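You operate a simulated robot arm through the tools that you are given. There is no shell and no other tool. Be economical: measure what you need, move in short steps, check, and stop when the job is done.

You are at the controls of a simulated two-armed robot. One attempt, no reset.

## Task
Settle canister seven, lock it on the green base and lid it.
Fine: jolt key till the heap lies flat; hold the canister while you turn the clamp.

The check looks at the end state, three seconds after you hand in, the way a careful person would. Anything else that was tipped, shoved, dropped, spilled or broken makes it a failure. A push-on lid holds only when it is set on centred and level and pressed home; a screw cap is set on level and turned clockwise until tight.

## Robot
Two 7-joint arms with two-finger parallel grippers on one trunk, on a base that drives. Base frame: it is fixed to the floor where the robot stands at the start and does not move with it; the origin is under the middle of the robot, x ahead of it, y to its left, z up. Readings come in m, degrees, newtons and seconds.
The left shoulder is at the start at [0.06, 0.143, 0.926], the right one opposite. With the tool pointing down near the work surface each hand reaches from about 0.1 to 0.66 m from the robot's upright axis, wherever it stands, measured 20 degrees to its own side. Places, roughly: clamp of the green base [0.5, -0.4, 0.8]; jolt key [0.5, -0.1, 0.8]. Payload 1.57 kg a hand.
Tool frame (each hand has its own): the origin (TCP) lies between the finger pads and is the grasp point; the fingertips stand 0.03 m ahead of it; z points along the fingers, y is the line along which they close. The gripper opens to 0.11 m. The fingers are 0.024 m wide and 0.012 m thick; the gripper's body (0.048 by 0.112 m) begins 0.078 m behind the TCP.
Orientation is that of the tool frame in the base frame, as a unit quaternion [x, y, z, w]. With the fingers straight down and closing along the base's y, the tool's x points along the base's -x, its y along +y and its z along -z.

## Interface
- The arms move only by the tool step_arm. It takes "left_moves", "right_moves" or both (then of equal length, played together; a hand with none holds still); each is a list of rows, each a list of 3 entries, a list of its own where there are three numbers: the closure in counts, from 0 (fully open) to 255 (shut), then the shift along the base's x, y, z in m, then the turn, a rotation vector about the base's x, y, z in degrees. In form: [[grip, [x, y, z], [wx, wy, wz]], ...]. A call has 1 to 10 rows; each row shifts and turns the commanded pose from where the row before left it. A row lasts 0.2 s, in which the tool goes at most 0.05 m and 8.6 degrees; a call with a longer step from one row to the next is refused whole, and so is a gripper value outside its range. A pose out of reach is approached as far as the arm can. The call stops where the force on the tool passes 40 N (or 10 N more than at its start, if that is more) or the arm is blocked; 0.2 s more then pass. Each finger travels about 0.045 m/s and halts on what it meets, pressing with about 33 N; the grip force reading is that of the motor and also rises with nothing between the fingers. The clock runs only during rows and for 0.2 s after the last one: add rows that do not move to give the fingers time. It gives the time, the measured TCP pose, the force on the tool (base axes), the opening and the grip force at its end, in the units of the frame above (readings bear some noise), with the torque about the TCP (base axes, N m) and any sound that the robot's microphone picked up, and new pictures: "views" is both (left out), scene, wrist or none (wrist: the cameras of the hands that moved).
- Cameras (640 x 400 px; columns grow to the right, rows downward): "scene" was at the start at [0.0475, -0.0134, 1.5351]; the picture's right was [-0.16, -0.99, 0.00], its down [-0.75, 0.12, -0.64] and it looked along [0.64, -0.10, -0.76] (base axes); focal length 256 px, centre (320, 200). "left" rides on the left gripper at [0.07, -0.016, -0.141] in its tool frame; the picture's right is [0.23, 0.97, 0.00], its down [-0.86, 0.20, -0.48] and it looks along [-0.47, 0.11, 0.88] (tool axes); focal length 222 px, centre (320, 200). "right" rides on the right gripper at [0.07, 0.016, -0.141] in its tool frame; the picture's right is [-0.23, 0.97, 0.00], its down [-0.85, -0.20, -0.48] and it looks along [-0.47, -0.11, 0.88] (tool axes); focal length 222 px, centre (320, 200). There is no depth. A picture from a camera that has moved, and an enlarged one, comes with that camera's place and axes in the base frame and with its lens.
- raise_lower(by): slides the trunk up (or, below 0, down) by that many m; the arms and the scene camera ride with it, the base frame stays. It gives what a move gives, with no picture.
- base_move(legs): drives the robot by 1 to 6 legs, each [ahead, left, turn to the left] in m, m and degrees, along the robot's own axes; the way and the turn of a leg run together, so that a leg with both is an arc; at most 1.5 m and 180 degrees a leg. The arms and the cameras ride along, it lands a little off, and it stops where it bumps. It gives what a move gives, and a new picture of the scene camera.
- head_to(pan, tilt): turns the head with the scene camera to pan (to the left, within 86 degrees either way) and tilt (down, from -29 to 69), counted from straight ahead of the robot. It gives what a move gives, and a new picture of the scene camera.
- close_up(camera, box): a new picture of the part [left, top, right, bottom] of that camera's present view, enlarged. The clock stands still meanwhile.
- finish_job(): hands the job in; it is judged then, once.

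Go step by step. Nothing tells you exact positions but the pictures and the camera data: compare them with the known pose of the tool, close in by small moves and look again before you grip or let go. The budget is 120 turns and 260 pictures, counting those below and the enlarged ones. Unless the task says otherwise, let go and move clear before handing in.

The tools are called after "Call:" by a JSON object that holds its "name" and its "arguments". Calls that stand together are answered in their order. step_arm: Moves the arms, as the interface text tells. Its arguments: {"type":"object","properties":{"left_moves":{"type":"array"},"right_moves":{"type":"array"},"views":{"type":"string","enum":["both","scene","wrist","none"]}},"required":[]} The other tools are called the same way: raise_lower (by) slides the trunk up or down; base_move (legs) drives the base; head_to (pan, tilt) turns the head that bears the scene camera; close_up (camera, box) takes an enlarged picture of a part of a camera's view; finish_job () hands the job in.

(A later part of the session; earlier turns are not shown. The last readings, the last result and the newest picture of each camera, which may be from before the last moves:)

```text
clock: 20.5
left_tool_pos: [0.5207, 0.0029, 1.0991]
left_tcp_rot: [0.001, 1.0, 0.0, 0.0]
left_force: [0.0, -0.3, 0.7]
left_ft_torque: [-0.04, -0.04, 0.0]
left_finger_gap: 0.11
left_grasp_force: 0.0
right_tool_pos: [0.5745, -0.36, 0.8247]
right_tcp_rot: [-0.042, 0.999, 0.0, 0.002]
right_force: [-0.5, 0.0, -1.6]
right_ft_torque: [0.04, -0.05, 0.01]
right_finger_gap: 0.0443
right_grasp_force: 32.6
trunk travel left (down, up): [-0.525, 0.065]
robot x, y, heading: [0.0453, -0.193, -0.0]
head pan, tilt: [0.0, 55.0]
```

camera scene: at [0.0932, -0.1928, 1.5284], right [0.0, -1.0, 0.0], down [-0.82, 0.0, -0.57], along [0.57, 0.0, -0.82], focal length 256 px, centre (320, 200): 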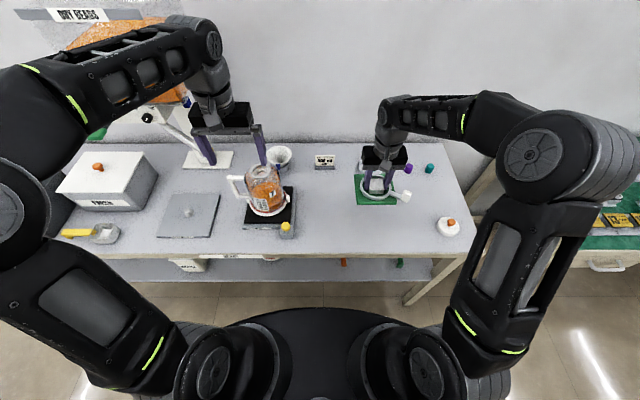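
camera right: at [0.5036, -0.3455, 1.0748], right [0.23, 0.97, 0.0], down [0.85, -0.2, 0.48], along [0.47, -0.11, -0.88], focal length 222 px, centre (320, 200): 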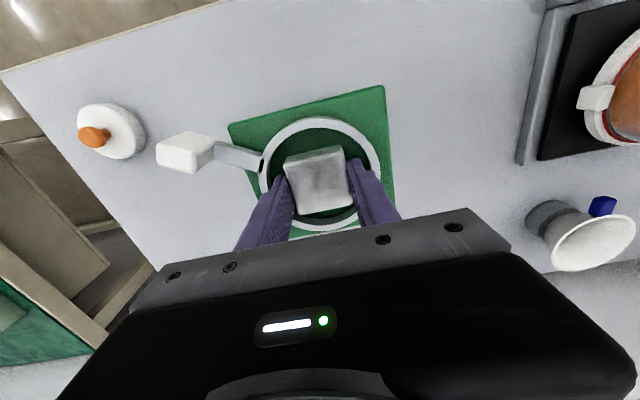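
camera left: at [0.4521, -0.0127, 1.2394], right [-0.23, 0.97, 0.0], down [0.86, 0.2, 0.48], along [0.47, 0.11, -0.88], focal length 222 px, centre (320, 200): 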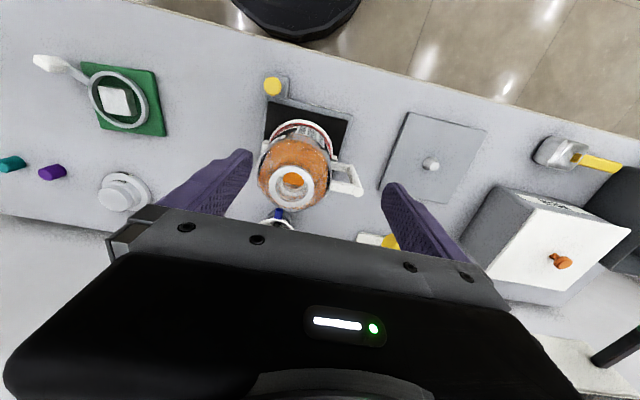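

Call:
{"name": "step_arm", "arguments": {"right_moves": [[255, [0, 0, -0.002], [0, 0, 0]], [255, [0, 0, -0.001], [0, 0, 0]]], "views": "none"}}

Call:
{"name": "close_up", "arguments": {"camera": "scene", "box": [340, 160, 420, 240]}}

```text
clock: 21.1
left_tool_pos: [0.5193, 0.0021, 1.0983]
left_tcp_rot: [0.001, 1.0, -0.001, 0.001]
left_force: [-0.3, 0.1, -0.2]
left_ft_torque: [-0.04, 0.0, -0.02]
left_finger_gap: 0.1099
left_grasp_force: 0.1
right_tool_pos: [0.5729, -0.3619, 0.8214]
right_tcp_rot: [-0.043, 0.999, -0.001, 0.004]
right_force: [-1.3, -1.2, 16.6]
right_ft_torque: [-0.12, 1.05, 0.14]
right_finger_gap: 0.0444
right_grasp_force: 33.0
trunk travel left (down, up): [-0.525, 0.065]
robot x, y, heading: [0.0507, -0.1956, -0.1]
head pan, tilt: [0.0, 55.0]
```

```text
5.00 times, centred on (380, 200) of scene
camera zoom: at [0.0922, -0.1925, 1.5288], right [0.0, -1.0, 0.0], down [-0.82, 0.0, -0.57], along [0.57, 0.0, -0.82], focal length 1283 px, centre (20, 200)
```

zoom: 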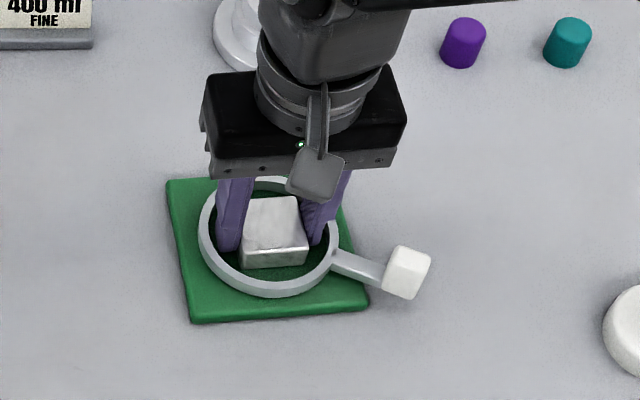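

Call:
{"name": "step_arm", "arguments": {"right_moves": [[200, [0, 0, 0], [0, 0, 0]], [130, [0, 0, 0], [0, 0, 0]], [122, [0, 0, 0], [0, 0, 0]], [122, [0, 0, 0.02], [0, 0, 0]], [81, [0, 0, 0.03], [0, 0, -2.5]], [81, [0, 0, 0.03], [0, 0, -2.5]], [81, [0, 0, 0], [0, 0, 0]]], "views": "none"}}

Call:
{"name": "close_up", "arguments": {"camera": "right", "box": [200, 80, 440, 240]}}

Call:
{"name": "close_up", "arguments": {"camera": "scene", "box": [340, 160, 420, 240]}}

```text
clock: 22.7
left_tool_pos: [0.5218, 0.003, 1.0991]
left_tcp_rot: [0.001, 1.0, 0.0, 0.0]
left_force: [0.8, 0.4, -0.8]
left_ft_torque: [0.02, 0.0, -0.01]
left_finger_gap: 0.1099
left_grasp_force: 0.0
right_tool_pos: [0.5717, -0.361, 0.8991]
right_tcp_rot: [0.0, 1.0, 0.0, 0.003]
right_force: [-0.2, -0.5, 0.0]
right_ft_torque: [0.0, 0.01, 0.03]
right_finger_gap: 0.0749
right_grasp_force: 0.1
trunk travel left (down, up): [-0.525, 0.065]
robot x, y, heading: [0.0524, -0.1895, -0.2]
head pan, tilt: [0.0, 55.0]
```

```text
2.50 times, centred on (320, 160) of right
camera zoom: at [0.5015, -0.3439, 1.0407], right [0.23, 0.97, 0.0], down [0.85, -0.2, 0.48], along [0.47, -0.11, -0.88], focal length 555 px, centre (320, 300)
```

zoom: 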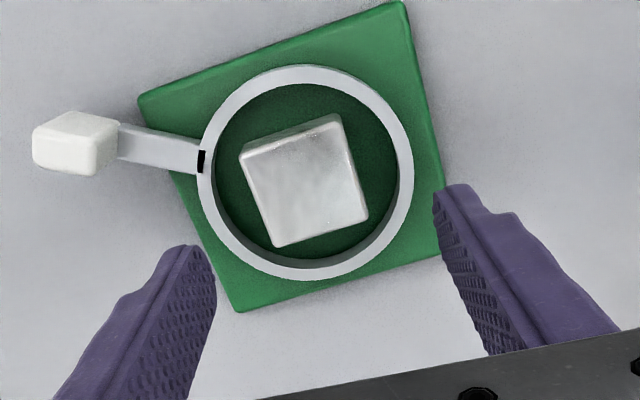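

```text
5.00 times, centred on (380, 200) of scene
camera zoom: at [0.0939, -0.1928, 1.5284], right [0.0, -1.0, 0.0], down [-0.82, 0.0, -0.57], along [0.57, 0.0, -0.82], focal length 1283 px, centre (20, 200)
```

zoom: 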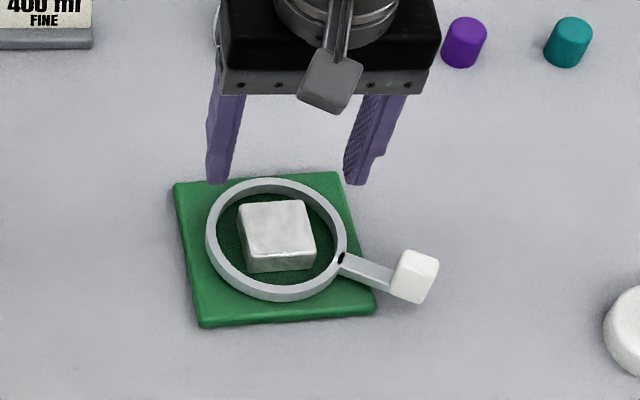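

The boss is fixed and the base sits back in place, centred near (0.568,-0.366). Now the jolt key, at about (0.481,-0.086,0.83): I close the left hand and bring it above the key.

Call:
{"name": "step_arm", "arguments": {"left_moves": [[255, [-0.039, 0, 0], [0, 0, 0]], [255, [0, -0.045, 0], [0, 0, 0]], [255, [0, -0.044, -0.02], [0, 0, 0]], [255, [0, 0, -0.045], [0, 0, 0]], [255, [0, 0, -0.045], [0, 0, 0]], [255, [0, 0, -0.045], [0, 0, 0]], [255, [0, 0, -0.045], [0, 0, 0]]], "views": "both"}}

Call:
{"name": "close_up", "arguments": {"camera": "left", "box": [220, 70, 420, 210]}}

Call:
{"name": "close_up", "arguments": {"camera": "scene", "box": [220, 140, 320, 250]}}

```text
clock: 24.3
left_tool_pos: [0.4788, -0.0867, 0.8979]
left_tcp_rot: [0.002, 1.0, 0.0, 0.0]
left_force: [-0.3, 0.8, 0.3]
left_ft_torque: [-0.03, 0.01, 0.0]
left_finger_gap: 0.0002
left_grasp_force: 18.1
right_tool_pos: [0.5719, -0.3598, 0.9001]
right_tcp_rot: [0.002, 1.0, 0.0, 0.003]
right_force: [0.4, -0.9, -0.2]
right_ft_torque: [-0.01, 0.0, 0.02]
right_finger_gap: 0.0753
right_grasp_force: 0.1
trunk travel left (down, up): [-0.525, 0.065]
robot x, y, heading: [0.0533, -0.1901, 0.1]
head pan, tilt: [0.0, 55.0]
camera scene: at [0.0942, -0.1929, 1.5284], right [0.0, -1.0, 0.0], down [-0.82, 0.0, -0.57], along [0.57, 0.0, -0.82], focal length 256 px, centre (320, 200)
camera left: at [0.4088, -0.101, 1.0405], right [-0.23, 0.97, 0.0], down [0.86, 0.2, 0.48], along [0.47, 0.11, -0.88], focal length 222 px, centre (320, 200)
```

scene: 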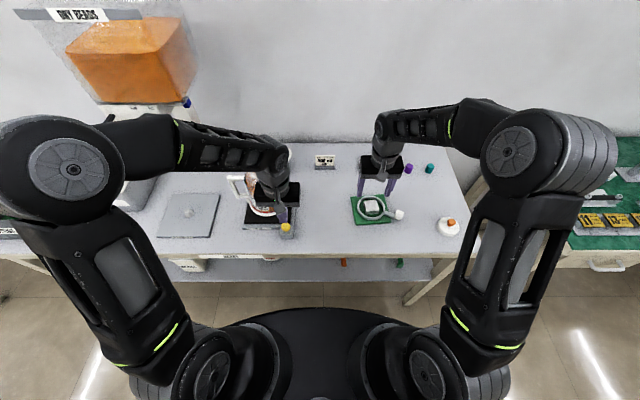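
left: 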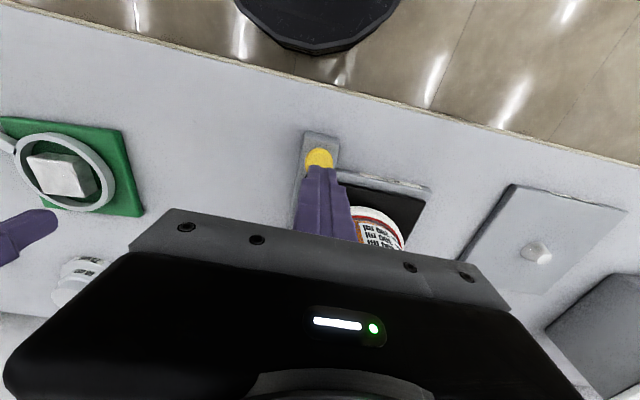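

```text
2.86 times, centred on (320, 140) of left
camera zoom: at [0.4088, -0.101, 1.0405], right [-0.23, 0.97, 0.0], down [0.86, 0.2, 0.48], along [0.47, 0.11, -0.88], focal length 635 px, centre (320, 371)
```

zoom: 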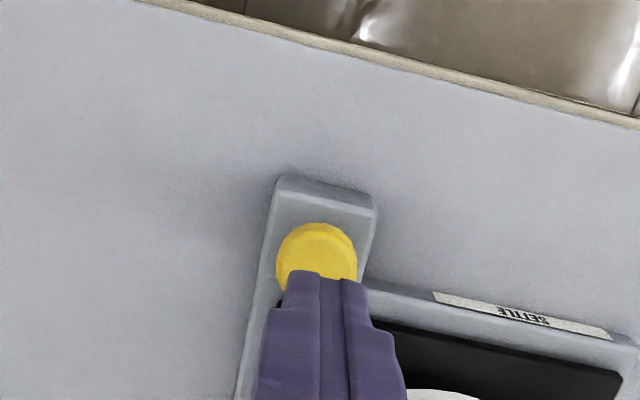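

```text
3.64 times, centred on (270, 195) of scene
camera zoom: at [0.0942, -0.1929, 1.5284], right [0.0, -1.0, 0.0], down [-0.82, 0.0, -0.57], along [0.57, 0.0, -0.82], focal length 933 px, centre (502, 218)
```

zoom: 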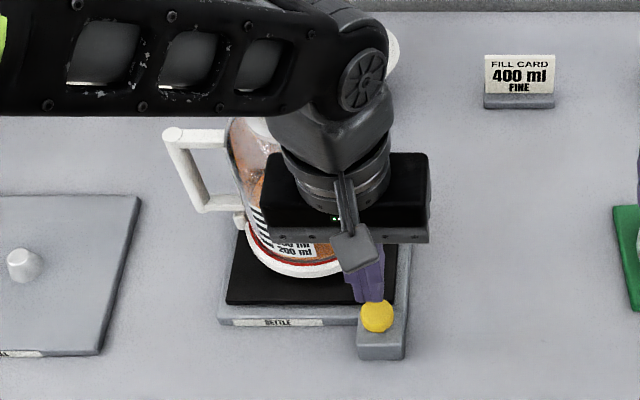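

Call:
{"name": "step_arm", "arguments": {"left_moves": [[255, [0, 0, -0.03], [0, 0, 0]], [255, [0, 0, -0.006], [0, 0, 0]], [255, [0, 0, -0.005], [0, 0, 0]], [255, [0, 0, -0.004], [0, 0, 0]]], "views": "none"}}

Call:
{"name": "close_up", "arguments": {"camera": "left", "box": [220, 70, 420, 210]}}

```text
clock: 25.3
left_tool_pos: [0.4798, -0.0859, 0.8569]
left_tcp_rot: [0.001, 1.0, 0.0, 0.002]
left_force: [-7.8, 5.4, 36.4]
left_ft_torque: [0.16, 0.35, -0.08]
left_finger_gap: 0.0002
left_grasp_force: 21.1
right_tool_pos: [0.5698, -0.3581, 0.9024]
right_tcp_rot: [0.001, 1.0, 0.0, 0.003]
right_force: [-0.2, 0.2, 0.1]
right_ft_torque: [0.0, 0.04, 0.0]
right_finger_gap: 0.0751
right_grasp_force: 0.1
trunk travel left (down, up): [-0.525, 0.065]
robot x, y, heading: [0.048, -0.1936, -0.0]
head pan, tilt: [0.0, 55.0]
heard: click
```

```text
2.86 times, centred on (320, 140) of left
camera zoom: at [0.4096, -0.101, 0.9968], right [-0.23, 0.97, 0.0], down [0.85, 0.2, 0.48], along [0.47, 0.11, -0.88], focal length 635 px, centre (320, 371)
```

zoom: 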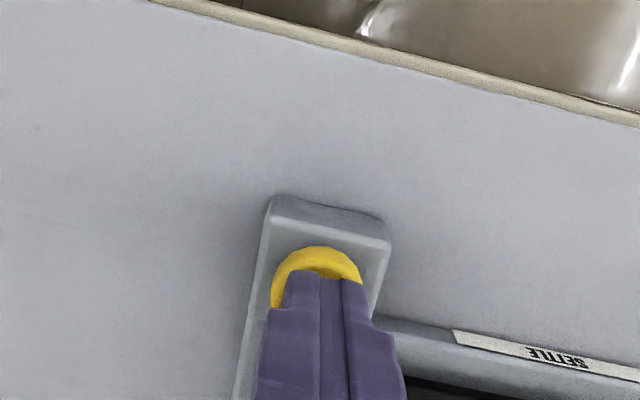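

A click was heard: the key works by pressing. I lift off and look at the heap.

Call:
{"name": "step_arm", "arguments": {"left_moves": [[255, [0, 0, 0.02], [0, 0, 0]], [255, [0, 0, 0], [0, 0, 0]], [255, [0, 0, 0], [0, 0, 0]], [255, [0, 0, 0], [0, 0, 0]], [255, [0, 0, 0], [0, 0, 0]]], "views": "none"}}

Call:
{"name": "close_up", "arguments": {"camera": "scene", "box": [220, 140, 320, 250]}}

Call:
{"name": "close_up", "arguments": {"camera": "right", "box": [440, 0, 640, 200]}}

```text
clock: 26.5
left_tool_pos: [0.4806, -0.0858, 0.874]
left_tcp_rot: [0.001, 1.0, 0.001, 0.0]
left_force: [-0.2, 0.8, 0.0]
left_ft_torque: [0.0, -0.01, -0.01]
left_finger_gap: 0.0
left_grasp_force: 21.3
right_tool_pos: [0.5702, -0.3607, 0.9005]
right_tcp_rot: [0.001, 1.0, 0.0, 0.004]
right_force: [-0.4, 0.0, 0.5]
right_ft_torque: [0.01, 0.0, 0.01]
right_finger_gap: 0.0748
right_grasp_force: 0.0
trunk travel left (down, up): [-0.525, 0.065]
robot x, y, heading: [0.0492, -0.1947, -0.1]
head pan, tilt: [0.0, 55.0]
```

```text
3.64 times, centred on (270, 195) of scene
camera zoom: at [0.0934, -0.1928, 1.5284], right [0.0, -1.0, 0.0], down [-0.82, 0.0, -0.57], along [0.57, 0.0, -0.82], focal length 933 px, centre (502, 218)
```

zoom: 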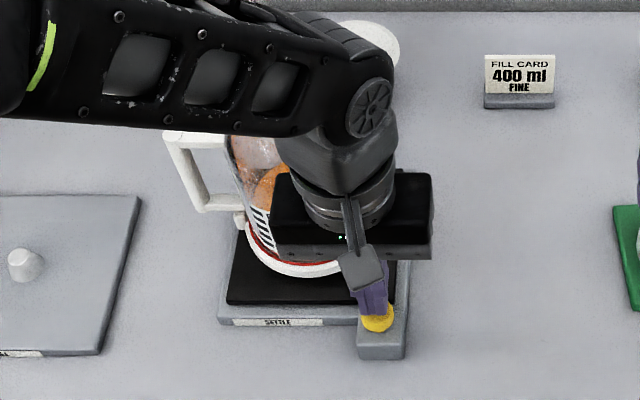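

```text
2.00 times, centred on (540, 100) of right
camera zoom: at [0.5012, -0.3439, 1.0408], right [0.23, 0.97, 0.0], down [0.85, -0.2, 0.48], along [0.47, -0.11, -0.88], focal length 444 px, centre (-120, 400)
```

zoom: 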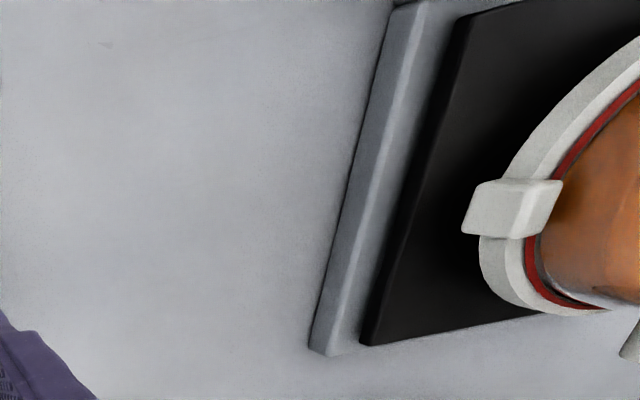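

I tip the right hand sideways so its camera can watch the beads from the right side.

Call:
{"name": "step_arm", "arguments": {"right_moves": [[81, [-0.01, 0, 0.02], [8, 0, 0]], [81, [-0.01, 0, 0.02], [8, 0, 0]], [81, [-0.01, 0, 0.01], [8, 0, 0]], [81, [-0.01, 0, 0], [8, 0, 0]], [81, [-0.01, 0, 0], [8, 0, 0]], [81, [0, 0, 0], [8, 0, 0]], [81, [0, 0, 0], [8, 0, 0]]], "views": "wrist"}}

```text
clock: 28.1
left_tool_pos: [0.4805, -0.0869, 0.8747]
left_tcp_rot: [0.001, 1.0, 0.0, 0.0]
left_force: [-0.9, -0.1, -0.8]
left_ft_torque: [0.0, 0.0, 0.0]
left_finger_gap: 0.0
left_grasp_force: 21.9
right_tool_pos: [0.5237, -0.3605, 0.9494]
right_tcp_rot: [0.001, 0.882, 0.471, 0.003]
right_force: [-0.2, -0.1, 0.4]
right_ft_torque: [0.01, 0.05, 0.01]
right_finger_gap: 0.075
right_grasp_force: 0.0
trunk travel left (down, up): [-0.525, 0.065]
robot x, y, heading: [0.0529, -0.1894, -0.2]
head pan, tilt: [0.0, 55.0]
camera right: at [0.453, -0.4681, 1.041], right [0.23, 0.54, 0.81], down [0.85, -0.51, 0.1], along [0.47, 0.67, -0.58], focal length 222 px, centre (320, 200)
```

right: 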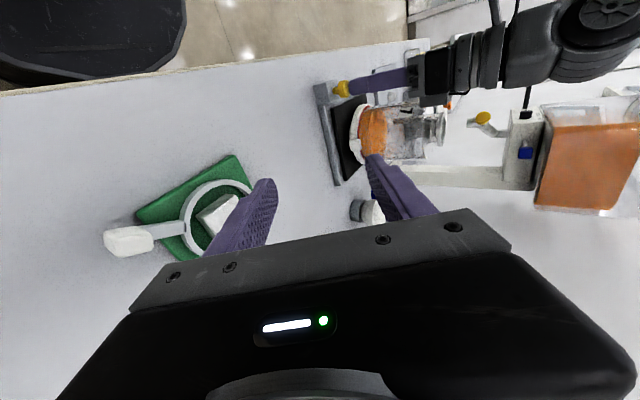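

Call:
{"name": "close_up", "arguments": {"camera": "right", "box": [320, 60, 460, 200]}}

```text
2.86 times, centred on (390, 130) of right
camera zoom: at [0.453, -0.4681, 1.041], right [0.23, 0.54, 0.81], down [0.85, -0.51, 0.1], along [0.47, 0.67, -0.58], focal length 635 px, centre (120, 400)
```

zoom: 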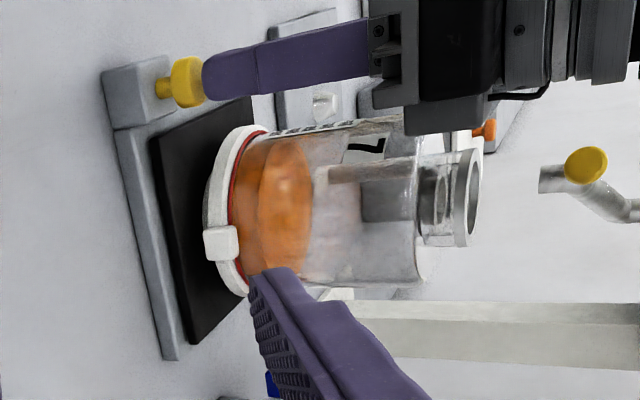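

Call:
{"name": "step_arm", "arguments": {"left_moves": [[255, [0, 0, -0.012], [0, 0, 0]], [255, [0, 0, -0.005], [0, 0, 0]], [255, [0, 0, -0.003], [0, 0, 0]], [255, [0, 0, 0.019], [0, 0, 0]], [255, [0, 0, 0], [0, 0, 0]], [255, [0, 0, 0], [0, 0, 0]], [255, [0, 0, 0], [0, 0, 0]], [255, [0, 0, 0], [0, 0, 0]]], "views": "none"}}

Call:
{"name": "close_up", "arguments": {"camera": "right", "box": [340, 80, 440, 160]}}

```text
clock: 29.9
left_tool_pos: [0.4803, -0.0865, 0.8715]
left_tcp_rot: [0.001, 1.0, -0.001, 0.001]
left_force: [-0.5, -0.9, 0.1]
left_ft_torque: [0.0, 0.0, -0.02]
left_finger_gap: 0.0
left_grasp_force: 20.9
right_tool_pos: [0.5226, -0.3594, 0.9501]
right_tcp_rot: [0.002, 0.883, 0.469, 0.003]
right_force: [-0.1, 0.5, 0.0]
right_ft_torque: [-0.02, 0.0, 0.03]
right_finger_gap: 0.0748
right_grasp_force: 0.0
trunk travel left (down, up): [-0.525, 0.065]
robot x, y, heading: [0.0496, -0.1953, -0.0]
head pan, tilt: [0.0, 55.0]
heard: click
```

```text
5.00 times, centred on (390, 120) of right
camera zoom: at [0.4528, -0.4676, 1.0412], right [0.23, 0.54, 0.81], down [0.85, -0.51, 0.1], along [0.47, 0.66, -0.58], focal length 1111 px, centre (-30, 600)
```

zoom: 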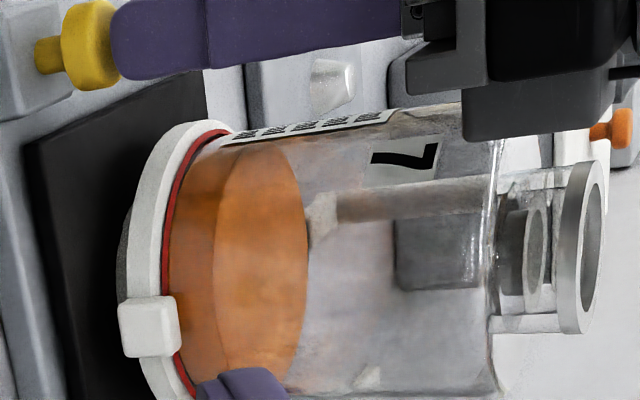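

Second click; the surface looks nearly flat. I press once more and compare.

Call:
{"name": "step_arm", "arguments": {"left_moves": [[255, [0, 0, -0.01], [0, 0, 0]], [255, [0, 0, -0.005], [0, 0, 0]], [255, [0, 0, -0.003], [0, 0, 0]], [255, [0, 0, 0.019], [0, 0, 0]], [255, [0, 0, 0], [0, 0, 0]], [255, [0, 0, 0], [0, 0, 0]], [255, [0, 0, 0], [0, 0, 0]], [255, [0, 0, 0], [0, 0, 0]]], "views": "none"}}

Call:
{"name": "close_up", "arguments": {"camera": "right", "box": [340, 80, 440, 160]}}

```text
clock: 31.7
left_tool_pos: [0.4818, -0.086, 0.8744]
left_tcp_rot: [0.001, 1.0, 0.0, 0.0]
left_force: [-0.3, 1.0, 0.0]
left_ft_torque: [0.01, 0.01, 0.03]
left_finger_gap: 0.0
left_grasp_force: 21.4
right_tool_pos: [0.5225, -0.3595, 0.9479]
right_tcp_rot: [0.001, 0.883, 0.47, 0.002]
right_force: [0.4, 1.5, 0.2]
right_ft_torque: [0.03, 0.02, 0.0]
right_finger_gap: 0.0749
right_grasp_force: 0.1
trunk travel left (down, up): [-0.525, 0.065]
robot x, y, heading: [0.0447, -0.1924, -0.1]
head pan, tilt: [0.0, 55.0]
heard: click
```

```text
5.00 times, centred on (390, 120) of right
camera zoom: at [0.4528, -0.4676, 1.0412], right [0.23, 0.54, 0.81], down [0.85, -0.51, 0.1], along [0.47, 0.66, -0.58], focal length 1111 px, centre (-30, 600)
```

zoom: 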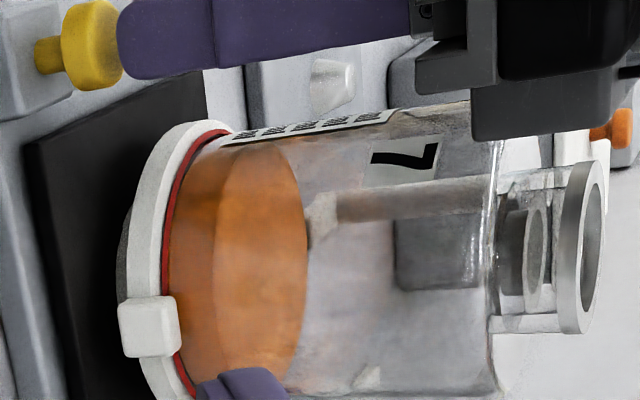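

Flat and smooth now; one more press for certainty, then I raise the left hand and view from the front.

Call:
{"name": "step_arm", "arguments": {"left_moves": [[255, [0, 0, -0.011], [0, 0, 0]], [255, [0, 0, -0.005], [0, 0, 0]], [255, [0, 0, -0.003], [0, 0, 0]], [255, [0, 0, 0.03], [0, 0, 0]], [255, [0, 0, 0.04], [0, 0, 0]], [255, [0, 0, 0.045], [0, 0, 0]], [200, [0, 0, 0.045], [0, 0, 0]], [120, [-0.02, 0.02, 0.045], [0, 0, 0]], [60, [-0.04, 0.02, 0], [0, 0, 0]], [0, [-0.045, 0.02, 0], [0, 0, 0]]], "views": "none"}}

Call:
{"name": "close_up", "arguments": {"camera": "right", "box": [340, 80, 440, 160]}}

Call:
{"name": "close_up", "arguments": {"camera": "scene", "box": [220, 140, 320, 240]}}

```text
refused: row 8 steps farther than a row can; nothing moved
```

```text
5.00 times, centred on (390, 120) of right
camera zoom: at [0.4528, -0.4676, 1.0412], right [0.23, 0.54, 0.81], down [0.85, -0.51, 0.1], along [0.47, 0.66, -0.58], focal length 1111 px, centre (-30, 600)
```

zoom: 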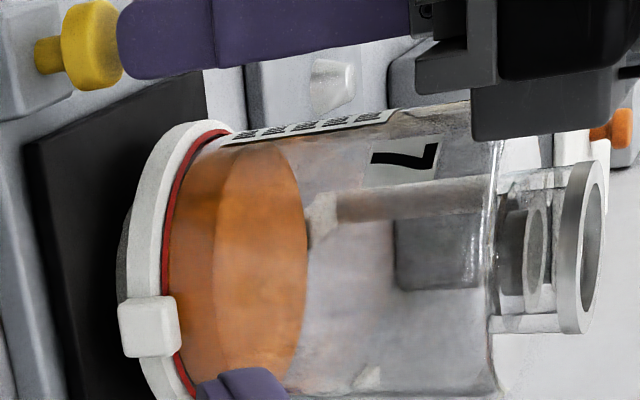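

```text
4.00 times, centred on (270, 190) of scene
camera zoom: at [0.0935, -0.1928, 1.5284], right [0.0, -1.0, 0.0], down [-0.82, 0.0, -0.57], along [0.57, 0.0, -0.82], focal length 1026 px, centre (520, 240)
```

zoom: 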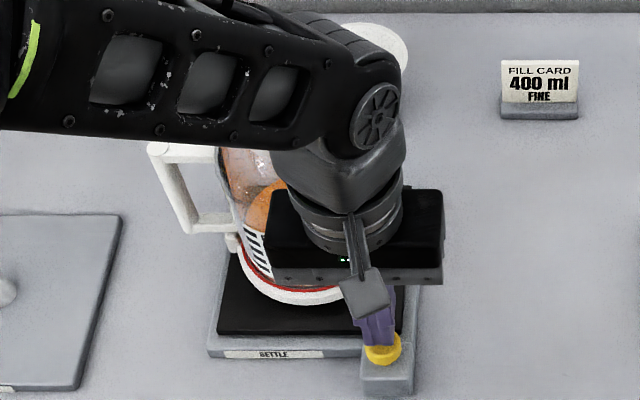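

Call:
{"name": "step_arm", "arguments": {"left_moves": [[255, [0, 0, -0.012], [0, 0, 0]], [255, [0, 0, -0.005], [0, 0, 0]], [255, [0, 0, -0.003], [0, 0, 0]], [255, [0, 0, 0.03], [0, 0, 0]], [255, [0, 0, 0.04], [0, 0, 0]], [255, [0, 0, 0.045], [0, 0, 0]], [200, [0, 0, 0.045], [0, 0, 0]], [120, [-0.02, 0.02, 0.03], [0, 0, 0]], [60, [-0.04, 0.02, 0], [0, 0, 0]], [0, [-0.04, 0.02, 0], [0, 0, 0]]], "views": "none"}}

Call:
{"name": "close_up", "arguments": {"camera": "right", "box": [340, 80, 440, 160]}}

Call:
{"name": "close_up", "arguments": {"camera": "scene", "box": [220, 140, 320, 240]}}

```text
clock: 33.9
left_tool_pos: [0.3835, -0.0274, 1.0439]
left_tcp_rot: [0.001, 1.0, 0.0, 0.0]
left_force: [-0.9, -0.5, 0.0]
left_ft_torque: [-0.04, -0.02, -0.01]
left_finger_gap: 0.0802
left_grasp_force: 0.1
right_tool_pos: [0.522, -0.3583, 0.9489]
right_tcp_rot: [0.002, 0.883, 0.47, 0.003]
right_force: [-0.3, 0.1, 0.5]
right_ft_torque: [-0.06, -0.01, 0.01]
right_finger_gap: 0.075
right_grasp_force: 0.1
trunk travel left (down, up): [-0.525, 0.065]
robot x, y, heading: [0.0474, -0.1922, -0.2]
head pan, tilt: [0.0, 55.0]
heard: click
```

```text
5.00 times, centred on (390, 120) of right
camera zoom: at [0.4518, -0.4673, 1.0417], right [0.23, 0.54, 0.81], down [0.85, -0.51, 0.1], along [0.47, 0.66, -0.58], focal length 1111 px, centre (-30, 600)
```

zoom: 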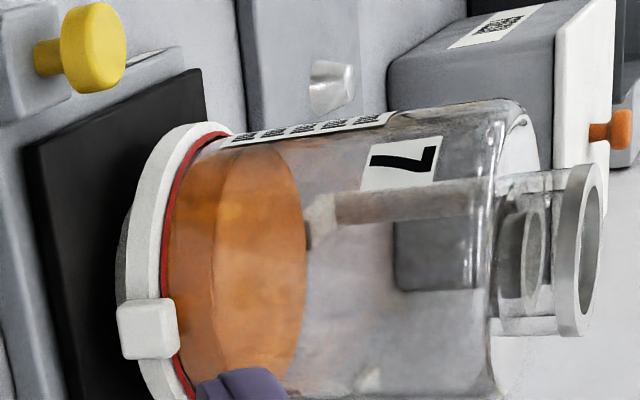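

```text
4.00 times, centred on (270, 190) of scene
camera zoom: at [0.0921, -0.1923, 1.5285], right [0.0, -1.0, 0.0], down [-0.82, 0.0, -0.57], along [0.57, 0.0, -0.82], focal length 1026 px, centre (520, 240)
```

zoom: 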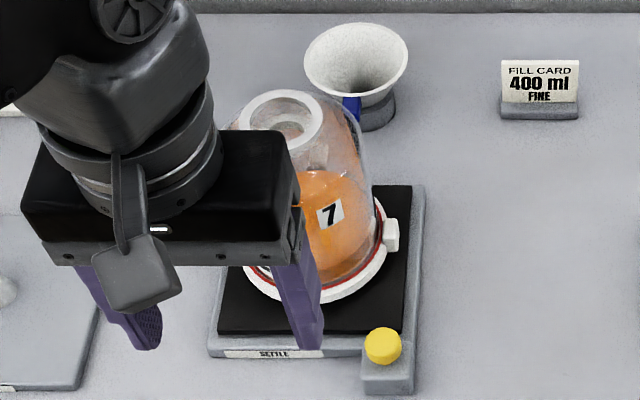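

The heap lies flat after four jolts. Now I bring the left hand over the canister mouth to grip its neck flange, and put the right hand upright again.

Call:
{"name": "step_arm", "arguments": {"left_moves": [[0, [0.03, 0, 0.03], [0, 0, 0]], [0, [0.045, 0.002, 0.0], [0, 0, 0]], [0, [0.045, 0.002, 0], [0, 0, 0]], [0, [0.045, 0.002, 0], [0, 0, 0]], [0, [0.04, 0.002, 0], [0, 0, 0]], [0, [0, 0, 0], [0, 0, 0]], [0, [0, 0, 0], [0, 0, 0]]], "right_moves": [[81, [0, -0.02, 0.01], [-8, 0, 0]], [81, [0, -0.02, 0.01], [-8, 0, 0]], [81, [0, -0.02, 0.01], [-8, 0, 0]], [81, [0, -0.02, 0], [-8, 0, 0]], [81, [0, -0.02, 0], [-8, 0, 0]], [81, [0, -0.02, 0], [-8, 0, 0]], [81, [0, 0, 0], [-8, 0, 0]]], "views": "none"}}

Call:
{"name": "close_up", "arguments": {"camera": "left", "box": [200, 80, 440, 240]}}

Call:
{"name": "close_up", "arguments": {"camera": "scene", "box": [220, 110, 320, 240]}}

```text
clock: 35.5
left_tool_pos: [0.5876, -0.0149, 1.0734]
left_tcp_rot: [0.001, 1.0, 0.0, -0.001]
left_force: [-0.4, 0.2, -0.6]
left_ft_torque: [0.02, 0.02, -0.01]
left_finger_gap: 0.1101
left_grasp_force: 0.0
right_tool_pos: [0.5239, -0.4792, 0.9794]
right_tcp_rot: [0.0, 1.0, -0.001, 0.002]
right_force: [0.2, -0.8, -0.3]
right_ft_torque: [-0.05, 0.0, 0.02]
right_finger_gap: 0.0749
right_grasp_force: 0.1
trunk travel left (down, up): [-0.525, 0.065]
robot x, y, heading: [0.0503, -0.1877, -0.0]
head pan, tilt: [0.0, 55.0]
```

```text
2.50 times, centred on (320, 160) of left
camera zoom: at [0.5178, -0.0301, 1.2134], right [-0.23, 0.97, 0.0], down [0.86, 0.2, 0.48], along [0.47, 0.11, -0.88], focal length 555 px, centre (320, 300)
```

zoom: 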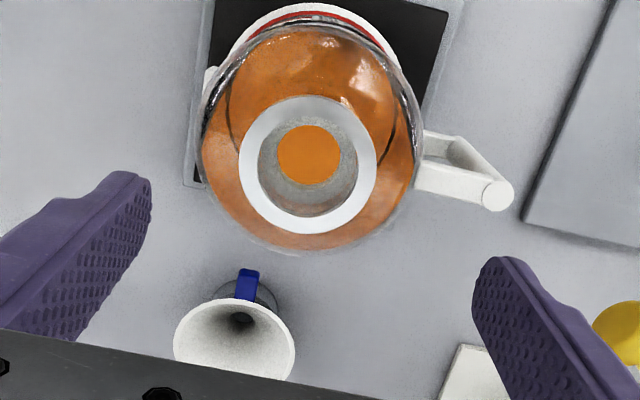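

```text
3.08 times, centred on (270, 175) of scene
camera zoom: at [0.0938, -0.1921, 1.5284], right [0.0, -1.0, 0.0], down [-0.82, 0.0, -0.57], along [0.57, 0.0, -0.82], focal length 789 px, centre (474, 277)
```

zoom: 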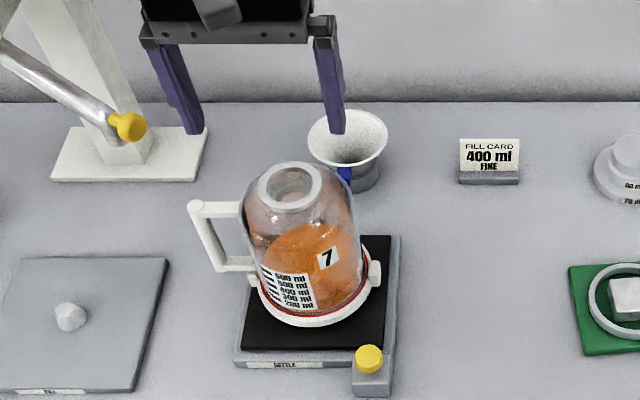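

Call:
{"name": "step_arm", "arguments": {"left_moves": [[0, [-0.003, -0.005, -0.04], [0, 0, 0]], [0, [0, 0, -0.03], [0, 0, 0]], [0, [0, 0, 0], [0, 0, 0]]], "views": "none"}}

Call:
{"name": "close_up", "arguments": {"camera": "left", "box": [200, 80, 440, 240]}}

Call:
{"name": "close_up", "arguments": {"camera": "scene", "box": [220, 110, 320, 240]}}

```text
clock: 36.3
left_tool_pos: [0.5836, -0.0221, 1.0029]
left_tcp_rot: [0.001, 1.0, 0.0, 0.0]
left_force: [-0.3, -0.7, -0.5]
left_ft_torque: [0.01, 0.03, 0.02]
left_finger_gap: 0.1101
left_grasp_force: 0.1
right_tool_pos: [0.5243, -0.4785, 0.979]
right_tcp_rot: [0.001, 1.0, 0.0, 0.003]
right_force: [0.3, 0.0, -0.2]
right_ft_torque: [0.01, 0.01, -0.03]
right_finger_gap: 0.075
right_grasp_force: 0.0
trunk travel left (down, up): [-0.525, 0.065]
robot x, y, heading: [0.0542, -0.1924, -0.2]
head pan, tilt: [0.0, 55.0]
```

```text
2.50 times, centred on (320, 160) of left
camera zoom: at [0.5135, -0.0369, 1.1441], right [-0.23, 0.97, 0.0], down [0.86, 0.2, 0.48], along [0.47, 0.11, -0.88], focal length 555 px, centre (320, 300)
```

zoom: 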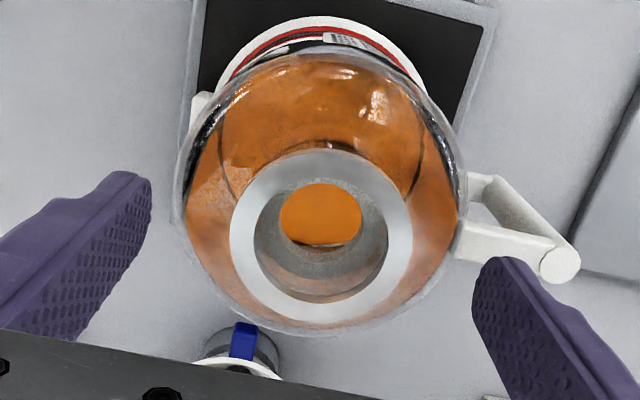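

```text
3.08 times, centred on (270, 175) of scene
camera zoom: at [0.0934, -0.1928, 1.5284], right [0.0, -1.0, 0.0], down [-0.82, 0.0, -0.57], along [0.57, 0.0, -0.82], focal length 789 px, centre (474, 277)
```

zoom: 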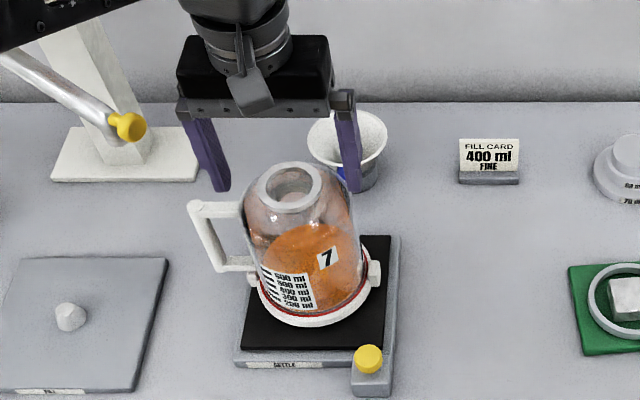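

Call:
{"name": "step_arm", "arguments": {"left_moves": [[0, [-0.001, 0.0015, -0.018], [0, 0, 0]], [60, [0, 0, -0.01], [0, 0, 0]], [100, [0, 0, 0], [0, 0, 0]], [120, [0, 0, 0], [0, 0, 0]], [140, [0, 0, 0], [0, 0, 0]], [150, [0, 0, 0], [0, 0, 0]]], "views": "none"}}

Call:
{"name": "close_up", "arguments": {"camera": "left", "box": [200, 80, 440, 240]}}

```text
clock: 37.0
left_tool_pos: [0.5828, -0.0198, 0.9845]
left_tcp_rot: [0.001, 1.0, 0.0, 0.01]
left_force: [-3.6, 3.5, 8.1]
left_ft_torque: [-0.29, -0.29, 0.01]
left_finger_gap: 0.0905
left_grasp_force: 7.9
right_tool_pos: [0.5216, -0.4799, 0.9805]
right_tcp_rot: [0.001, 1.0, 0.0, 0.004]
right_force: [0.1, 0.3, 0.2]
right_ft_torque: [0.0, -0.01, 0.01]
right_finger_gap: 0.075
right_grasp_force: 0.0
trunk travel left (down, up): [-0.525, 0.065]
robot x, y, heading: [0.0488, -0.1896, 0.1]
head pan, tilt: [0.0, 55.0]
stopped in row 3 (left hand): the force on the tool passed its limit at 45 N (the readings are from after the stop); the commanded pose is now the measured one
```

```text
2.50 times, centred on (320, 160) of left
camera zoom: at [0.5114, -0.0353, 1.1236], right [-0.23, 0.97, 0.0], down [0.85, 0.2, 0.49], along [0.48, 0.11, -0.87], focal length 555 px, centre (320, 300)
```

zoom: 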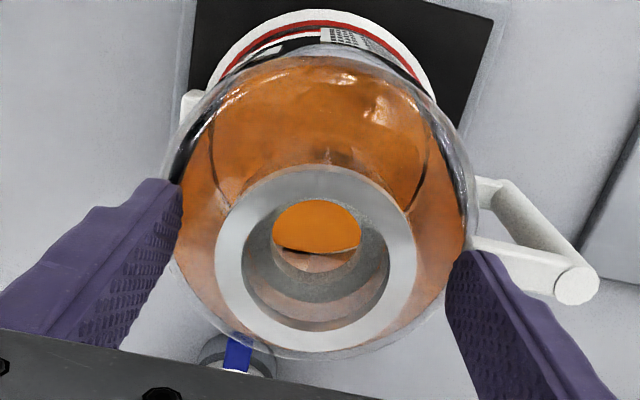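

The fingers touched something while descending. I lift slightly and look from the scene camera.

Call:
{"name": "step_arm", "arguments": {"left_moves": [[0, [0, 0, 0.01], [0, 0, 0]], [0, [0, 0, 0], [0, 0, 0]], [0, [0, 0, 0], [0, 0, 0]]], "views": "none"}}

Call:
{"name": "close_up", "arguments": {"camera": "scene", "box": [235, 140, 305, 200]}}

Call:
{"name": "close_up", "arguments": {"camera": "right", "box": [440, 0, 640, 200]}}

```text
clock: 37.8
left_tool_pos: [0.585, -0.0221, 0.9908]
left_tcp_rot: [0.001, 1.0, -0.001, 0.008]
left_force: [0.3, 0.5, 0.2]
left_ft_torque: [-0.01, 0.01, -0.01]
left_finger_gap: 0.1101
left_grasp_force: 0.2
right_tool_pos: [0.5232, -0.4784, 0.9799]
right_tcp_rot: [0.001, 1.0, 0.0, 0.002]
right_force: [0.8, -0.6, -0.8]
right_ft_torque: [-0.06, 0.0, 0.01]
right_finger_gap: 0.0751
right_grasp_force: 0.0
trunk travel left (down, up): [-0.525, 0.065]
robot x, y, heading: [0.052, -0.1875, -0.2]
head pan, tilt: [0.0, 55.0]
```

```text
6.67 times, centred on (270, 170) of scene
camera zoom: at [0.0933, -0.1927, 1.5284], right [0.0, -1.0, 0.0], down [-0.82, 0.0, -0.57], along [0.57, 0.0, -0.82], focal length 1710 px, centre (653, 400)
```

zoom: 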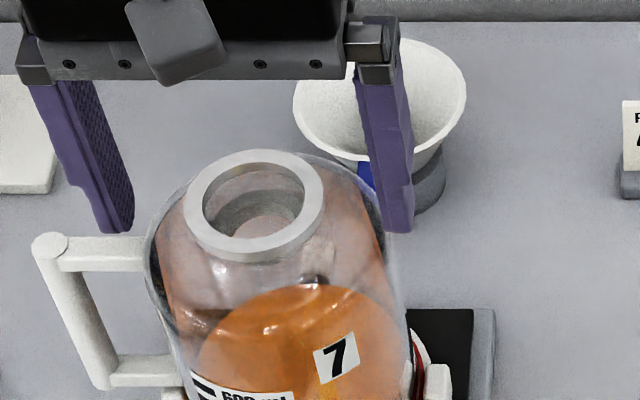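

```text
2.00 times, centred on (540, 100) of right
camera zoom: at [0.4539, -0.4637, 1.1207], right [0.23, 0.97, 0.0], down [0.85, -0.2, 0.48], along [0.47, -0.11, -0.88], focal length 444 px, centre (-120, 400)
```

zoom: 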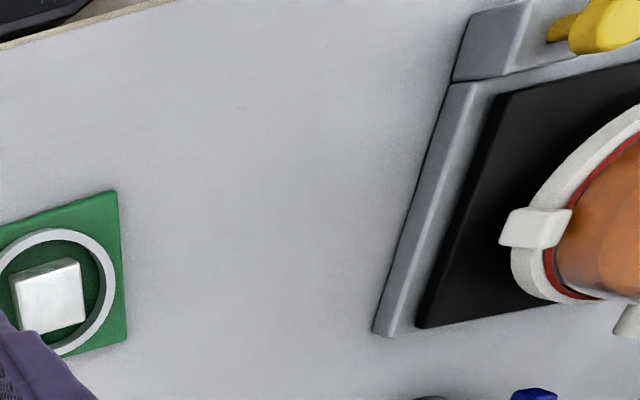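

The shoulder is wide and just under the mouth, so only the flange can be gripped, with fingertips at z≈0.957. I level the hand, lower slightly and close.

Call:
{"name": "step_arm", "arguments": {"left_moves": [[0, [-0.002, 0.0015, -0.003], [0, 0.9, 0]], [60, [0, 0, 0], [0, 0, 0]], [90, [0, 0, 0], [0, 0, 0]], [110, [0, 0, 0], [0, 0, 0]], [130, [0, 0, 0], [0, 0, 0]], [255, [0, 0, 0], [0, 0, 0]], [255, [0, 0, 0], [0, 0, 0]]], "views": "none"}}

Call:
{"name": "close_up", "arguments": {"camera": "left", "box": [200, 80, 440, 240]}}

Call:
{"name": "close_up", "arguments": {"camera": "scene", "box": [235, 140, 305, 200]}}

```text
clock: 39.4
left_tool_pos: [0.5831, -0.0192, 0.9869]
left_tcp_rot: [0.001, 1.0, -0.001, -0.001]
left_force: [0.2, -2.2, 0.8]
left_ft_torque: [-0.21, 0.01, -0.01]
left_finger_gap: 0.0576
left_grasp_force: 33.1
right_tool_pos: [0.5238, -0.4808, 0.9809]
right_tcp_rot: [0.001, 1.0, 0.001, 0.003]
right_force: [-0.1, 0.2, 0.2]
right_ft_torque: [0.04, -0.01, 0.01]
right_finger_gap: 0.0753
right_grasp_force: 0.1
trunk travel left (down, up): [-0.525, 0.065]
robot x, y, heading: [0.0482, -0.1921, 0.0]
head pan, tilt: [0.0, 55.0]
```

```text
2.50 times, centred on (320, 160) of left
camera zoom: at [0.5136, -0.0349, 1.1281], right [-0.23, 0.97, 0.0], down [0.86, 0.2, 0.48], along [0.46, 0.11, -0.88], focal length 555 px, centre (320, 300)
```

zoom: 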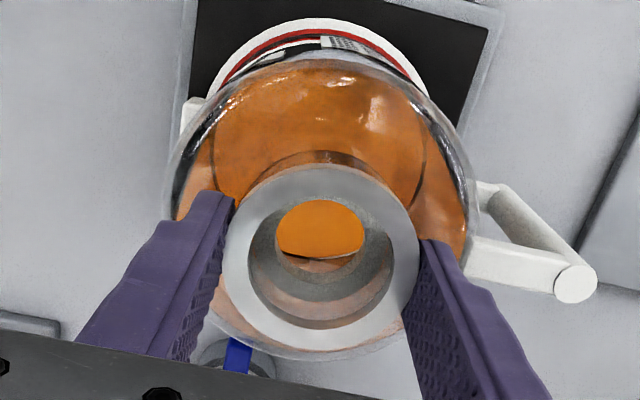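

```text
6.67 times, centred on (270, 170) of scene
camera zoom: at [0.0933, -0.1931, 1.5284], right [0.0, -1.0, 0.0], down [-0.82, 0.0, -0.57], along [0.57, 0.0, -0.82], focal length 1710 px, centre (653, 400)
```

zoom: 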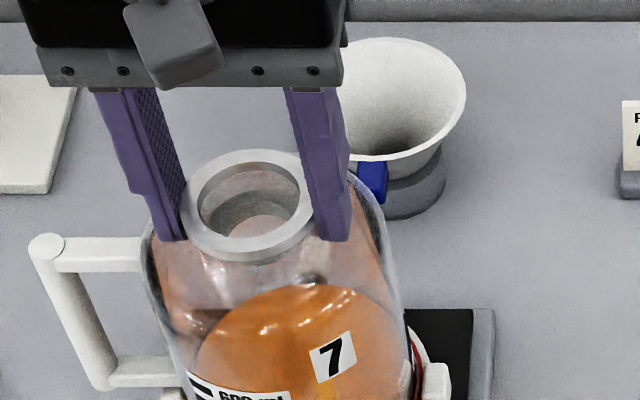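

Flange gripped at 58 mm. I lift gently.

Call:
{"name": "step_arm", "arguments": {"left_moves": [[255, [0, 0, 0.005], [0, 0, 0]], [255, [0, 0, 0.01], [0, 0, 0]], [255, [0, 0, 0.015], [0, 0, 0]], [255, [0, 0, 0.02], [0, 0, 0]], [255, [0, 0, 0.02], [0, 0, 0]], [255, [0, 0, 0], [0, 0, 0]]], "views": "both"}}

Call:
{"name": "close_up", "arguments": {"camera": "scene", "box": [230, 130, 310, 230]}}

```text
clock: 40.8
left_tool_pos: [0.5833, -0.0218, 1.0593]
left_tcp_rot: [0.001, 1.0, -0.001, -0.001]
left_force: [0.1, -0.5, -4.2]
left_ft_torque: [0.02, -0.01, 0.01]
left_finger_gap: 0.0574
left_grasp_force: 32.5
right_tool_pos: [0.5237, -0.4792, 0.9793]
right_tcp_rot: [0.001, 1.0, -0.001, 0.002]
right_force: [0.5, -0.5, -0.4]
right_ft_torque: [0.01, 0.01, 0.02]
right_finger_gap: 0.075
right_grasp_force: 0.1
trunk travel left (down, up): [-0.525, 0.065]
robot x, y, heading: [0.0523, -0.1938, -0.1]
head pan, tilt: [0.0, 55.0]
camera scene: at [0.0939, -0.1926, 1.5284], right [0.0, -1.0, 0.0], down [-0.82, 0.0, -0.57], along [0.57, 0.0, -0.82], focal length 256 px, centre (320, 200)
camera left: at [0.5146, -0.036, 1.1997], right [-0.23, 0.97, 0.0], down [0.86, 0.2, 0.48], along [0.46, 0.11, -0.88], focal length 222 px, centre (320, 200)
```

scene: 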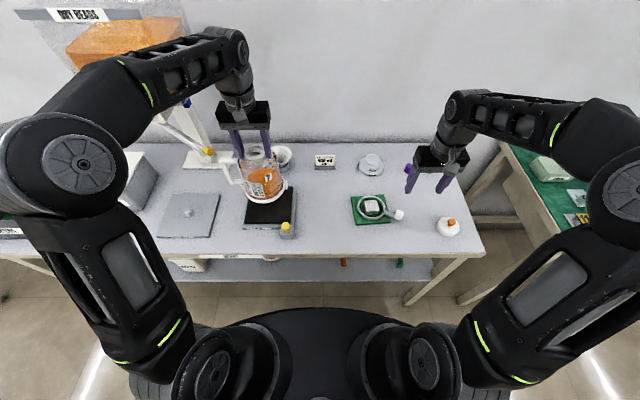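
left: 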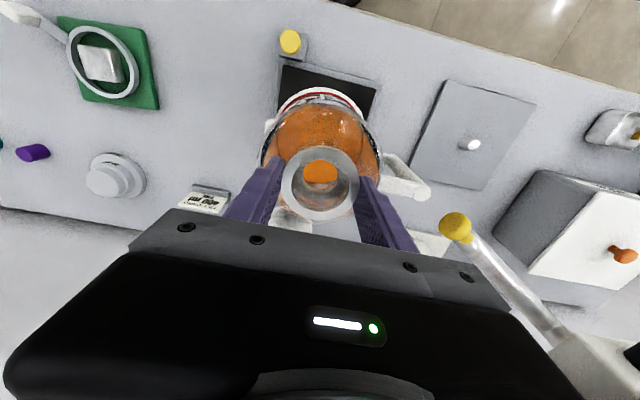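

```text
4.00 times, centred on (270, 180) of scene
camera zoom: at [0.0939, -0.1926, 1.5284], right [0.0, -1.0, 0.0], down [-0.82, 0.0, -0.57], along [0.57, 0.0, -0.82], focal length 1026 px, centre (520, 280)
```

zoom: 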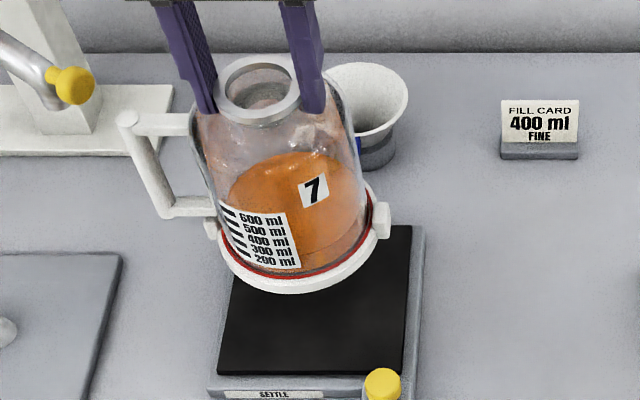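

Canister lifted, about 0.43 kg. Before placing I want to see its underside: raise the trunk and the left hand, then look from below with the right wrist camera.

Call:
{"name": "raise_lower", "arguments": {"by": 0.06}}

Call:
{"name": "step_arm", "arguments": {"left_moves": [[255, [0, 0, 0.01], [0, 0, 0]], [255, [0, 0, 0.01], [0, 0, 0]], [255, [0, 0, 0.01], [0, 0, 0]], [255, [0, 0, 0.005], [0, 0, 0]], [255, [0, 0, 0], [0, 0, 0]], [255, [0, 0, 0], [0, 0, 0]], [255, [0, 0, 0], [0, 0, 0]], [255, [0, 0, 0], [0, 0, 0]], [255, [0, 0, 0], [0, 0, 0]], [255, [0, 0, 0], [0, 0, 0]]], "right_moves": [[150, [0.01, 0.02, 0], [8.5, 0, 0]], [200, [0.01, 0.02, 0], [8.5, 0, 0]], [255, [0.01, 0.02, 0], [8.5, 0, 0]], [255, [0.01, 0.02, -0.01], [8.5, 0, 0]], [255, [0.01, 0.02, -0.02], [8.5, 0, 0]], [255, [0, 0.02, -0.02], [8.5, 0, 0]], [255, [0, 0.02, -0.02], [8.5, 0, 0]], [255, [0, 0.02, -0.02], [8.5, 0, 0]], [255, [0, 0.02, -0.02], [8.5, 0, 0]], [255, [0, 0.02, -0.02], [8.5, 0, 0]]], "views": "both"}}

```text
clock: 41.8
left_tool_pos: [0.5842, -0.0213, 1.1172]
left_tcp_rot: [0.001, 1.0, -0.001, -0.002]
left_force: [0.4, 0.2, -3.4]
left_ft_torque: [0.0, 0.01, 0.01]
left_finger_gap: 0.0574
left_grasp_force: 33.0
right_tool_pos: [0.5256, -0.4795, 1.0394]
right_tcp_rot: [0.0, 1.0, -0.001, 0.003]
right_force: [0.3, 0.3, 0.2]
right_ft_torque: [0.03, -0.02, 0.0]
right_finger_gap: 0.0753
right_grasp_force: 0.1
trunk travel left (down, up): [-0.585, 0.005]
robot x, y, heading: [0.0461, -0.1934, -0.2]
head pan, tilt: [0.0, 55.0]
```

```text
clock: 44.0
left_tool_pos: [0.584, -0.0222, 1.1517]
left_tcp_rot: [0.001, 1.0, 0.0, 0.0]
left_force: [-0.3, -0.6, -3.3]
left_ft_torque: [0.04, 0.04, -0.01]
left_finger_gap: 0.0575
left_grasp_force: 32.9
right_tool_pos: [0.572, -0.282, 0.9054]
right_tcp_rot: [0.002, 0.736, 0.677, 0.002]
right_force: [0.2, 0.8, 0.0]
right_ft_torque: [0.01, 0.01, 0.02]
right_finger_gap: 0.0
right_grasp_force: 21.2
trunk travel left (down, up): [-0.585, 0.005]
robot x, y, heading: [0.0496, -0.1859, -0.1]
head pan, tilt: [0.0, 55.0]
camera scene: at [0.0944, -0.193, 1.5885], right [0.0, -1.0, 0.0], down [-0.82, 0.0, -0.57], along [0.57, 0.0, -0.82], focal length 256 px, centre (320, 200)
camera right: at [0.5019, -0.4205, 0.935], right [0.23, 0.08, 0.97], down [0.85, -0.5, -0.16], along [0.47, 0.86, -0.18], focal length 222 px, centre (320, 200)
camera left: at [0.5149, -0.036, 1.2933], right [-0.23, 0.97, 0.0], down [0.86, 0.2, 0.48], along [0.46, 0.11, -0.88], focal length 222 px, centre (320, 200)
```

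scene: 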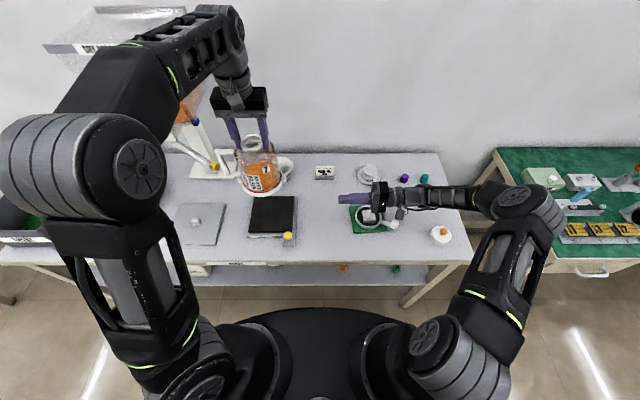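
right: 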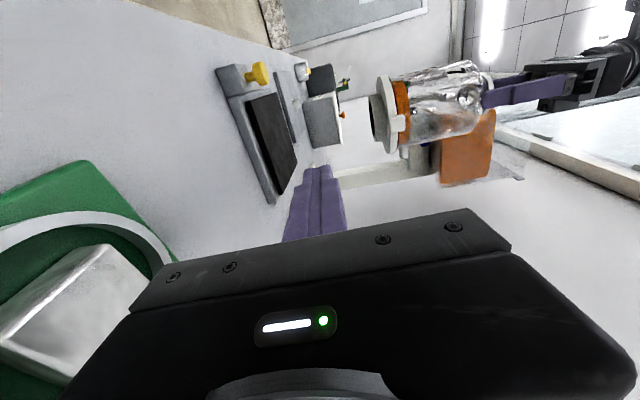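
left: 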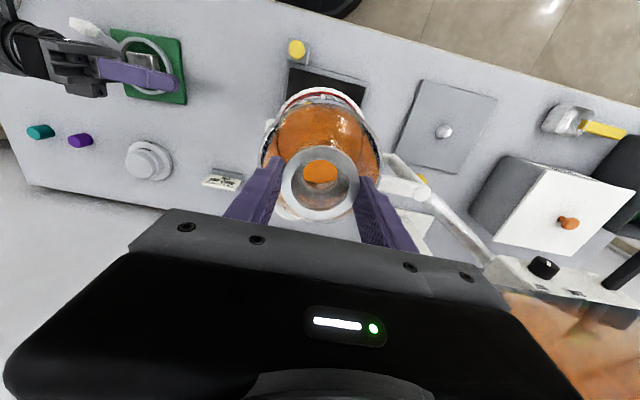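

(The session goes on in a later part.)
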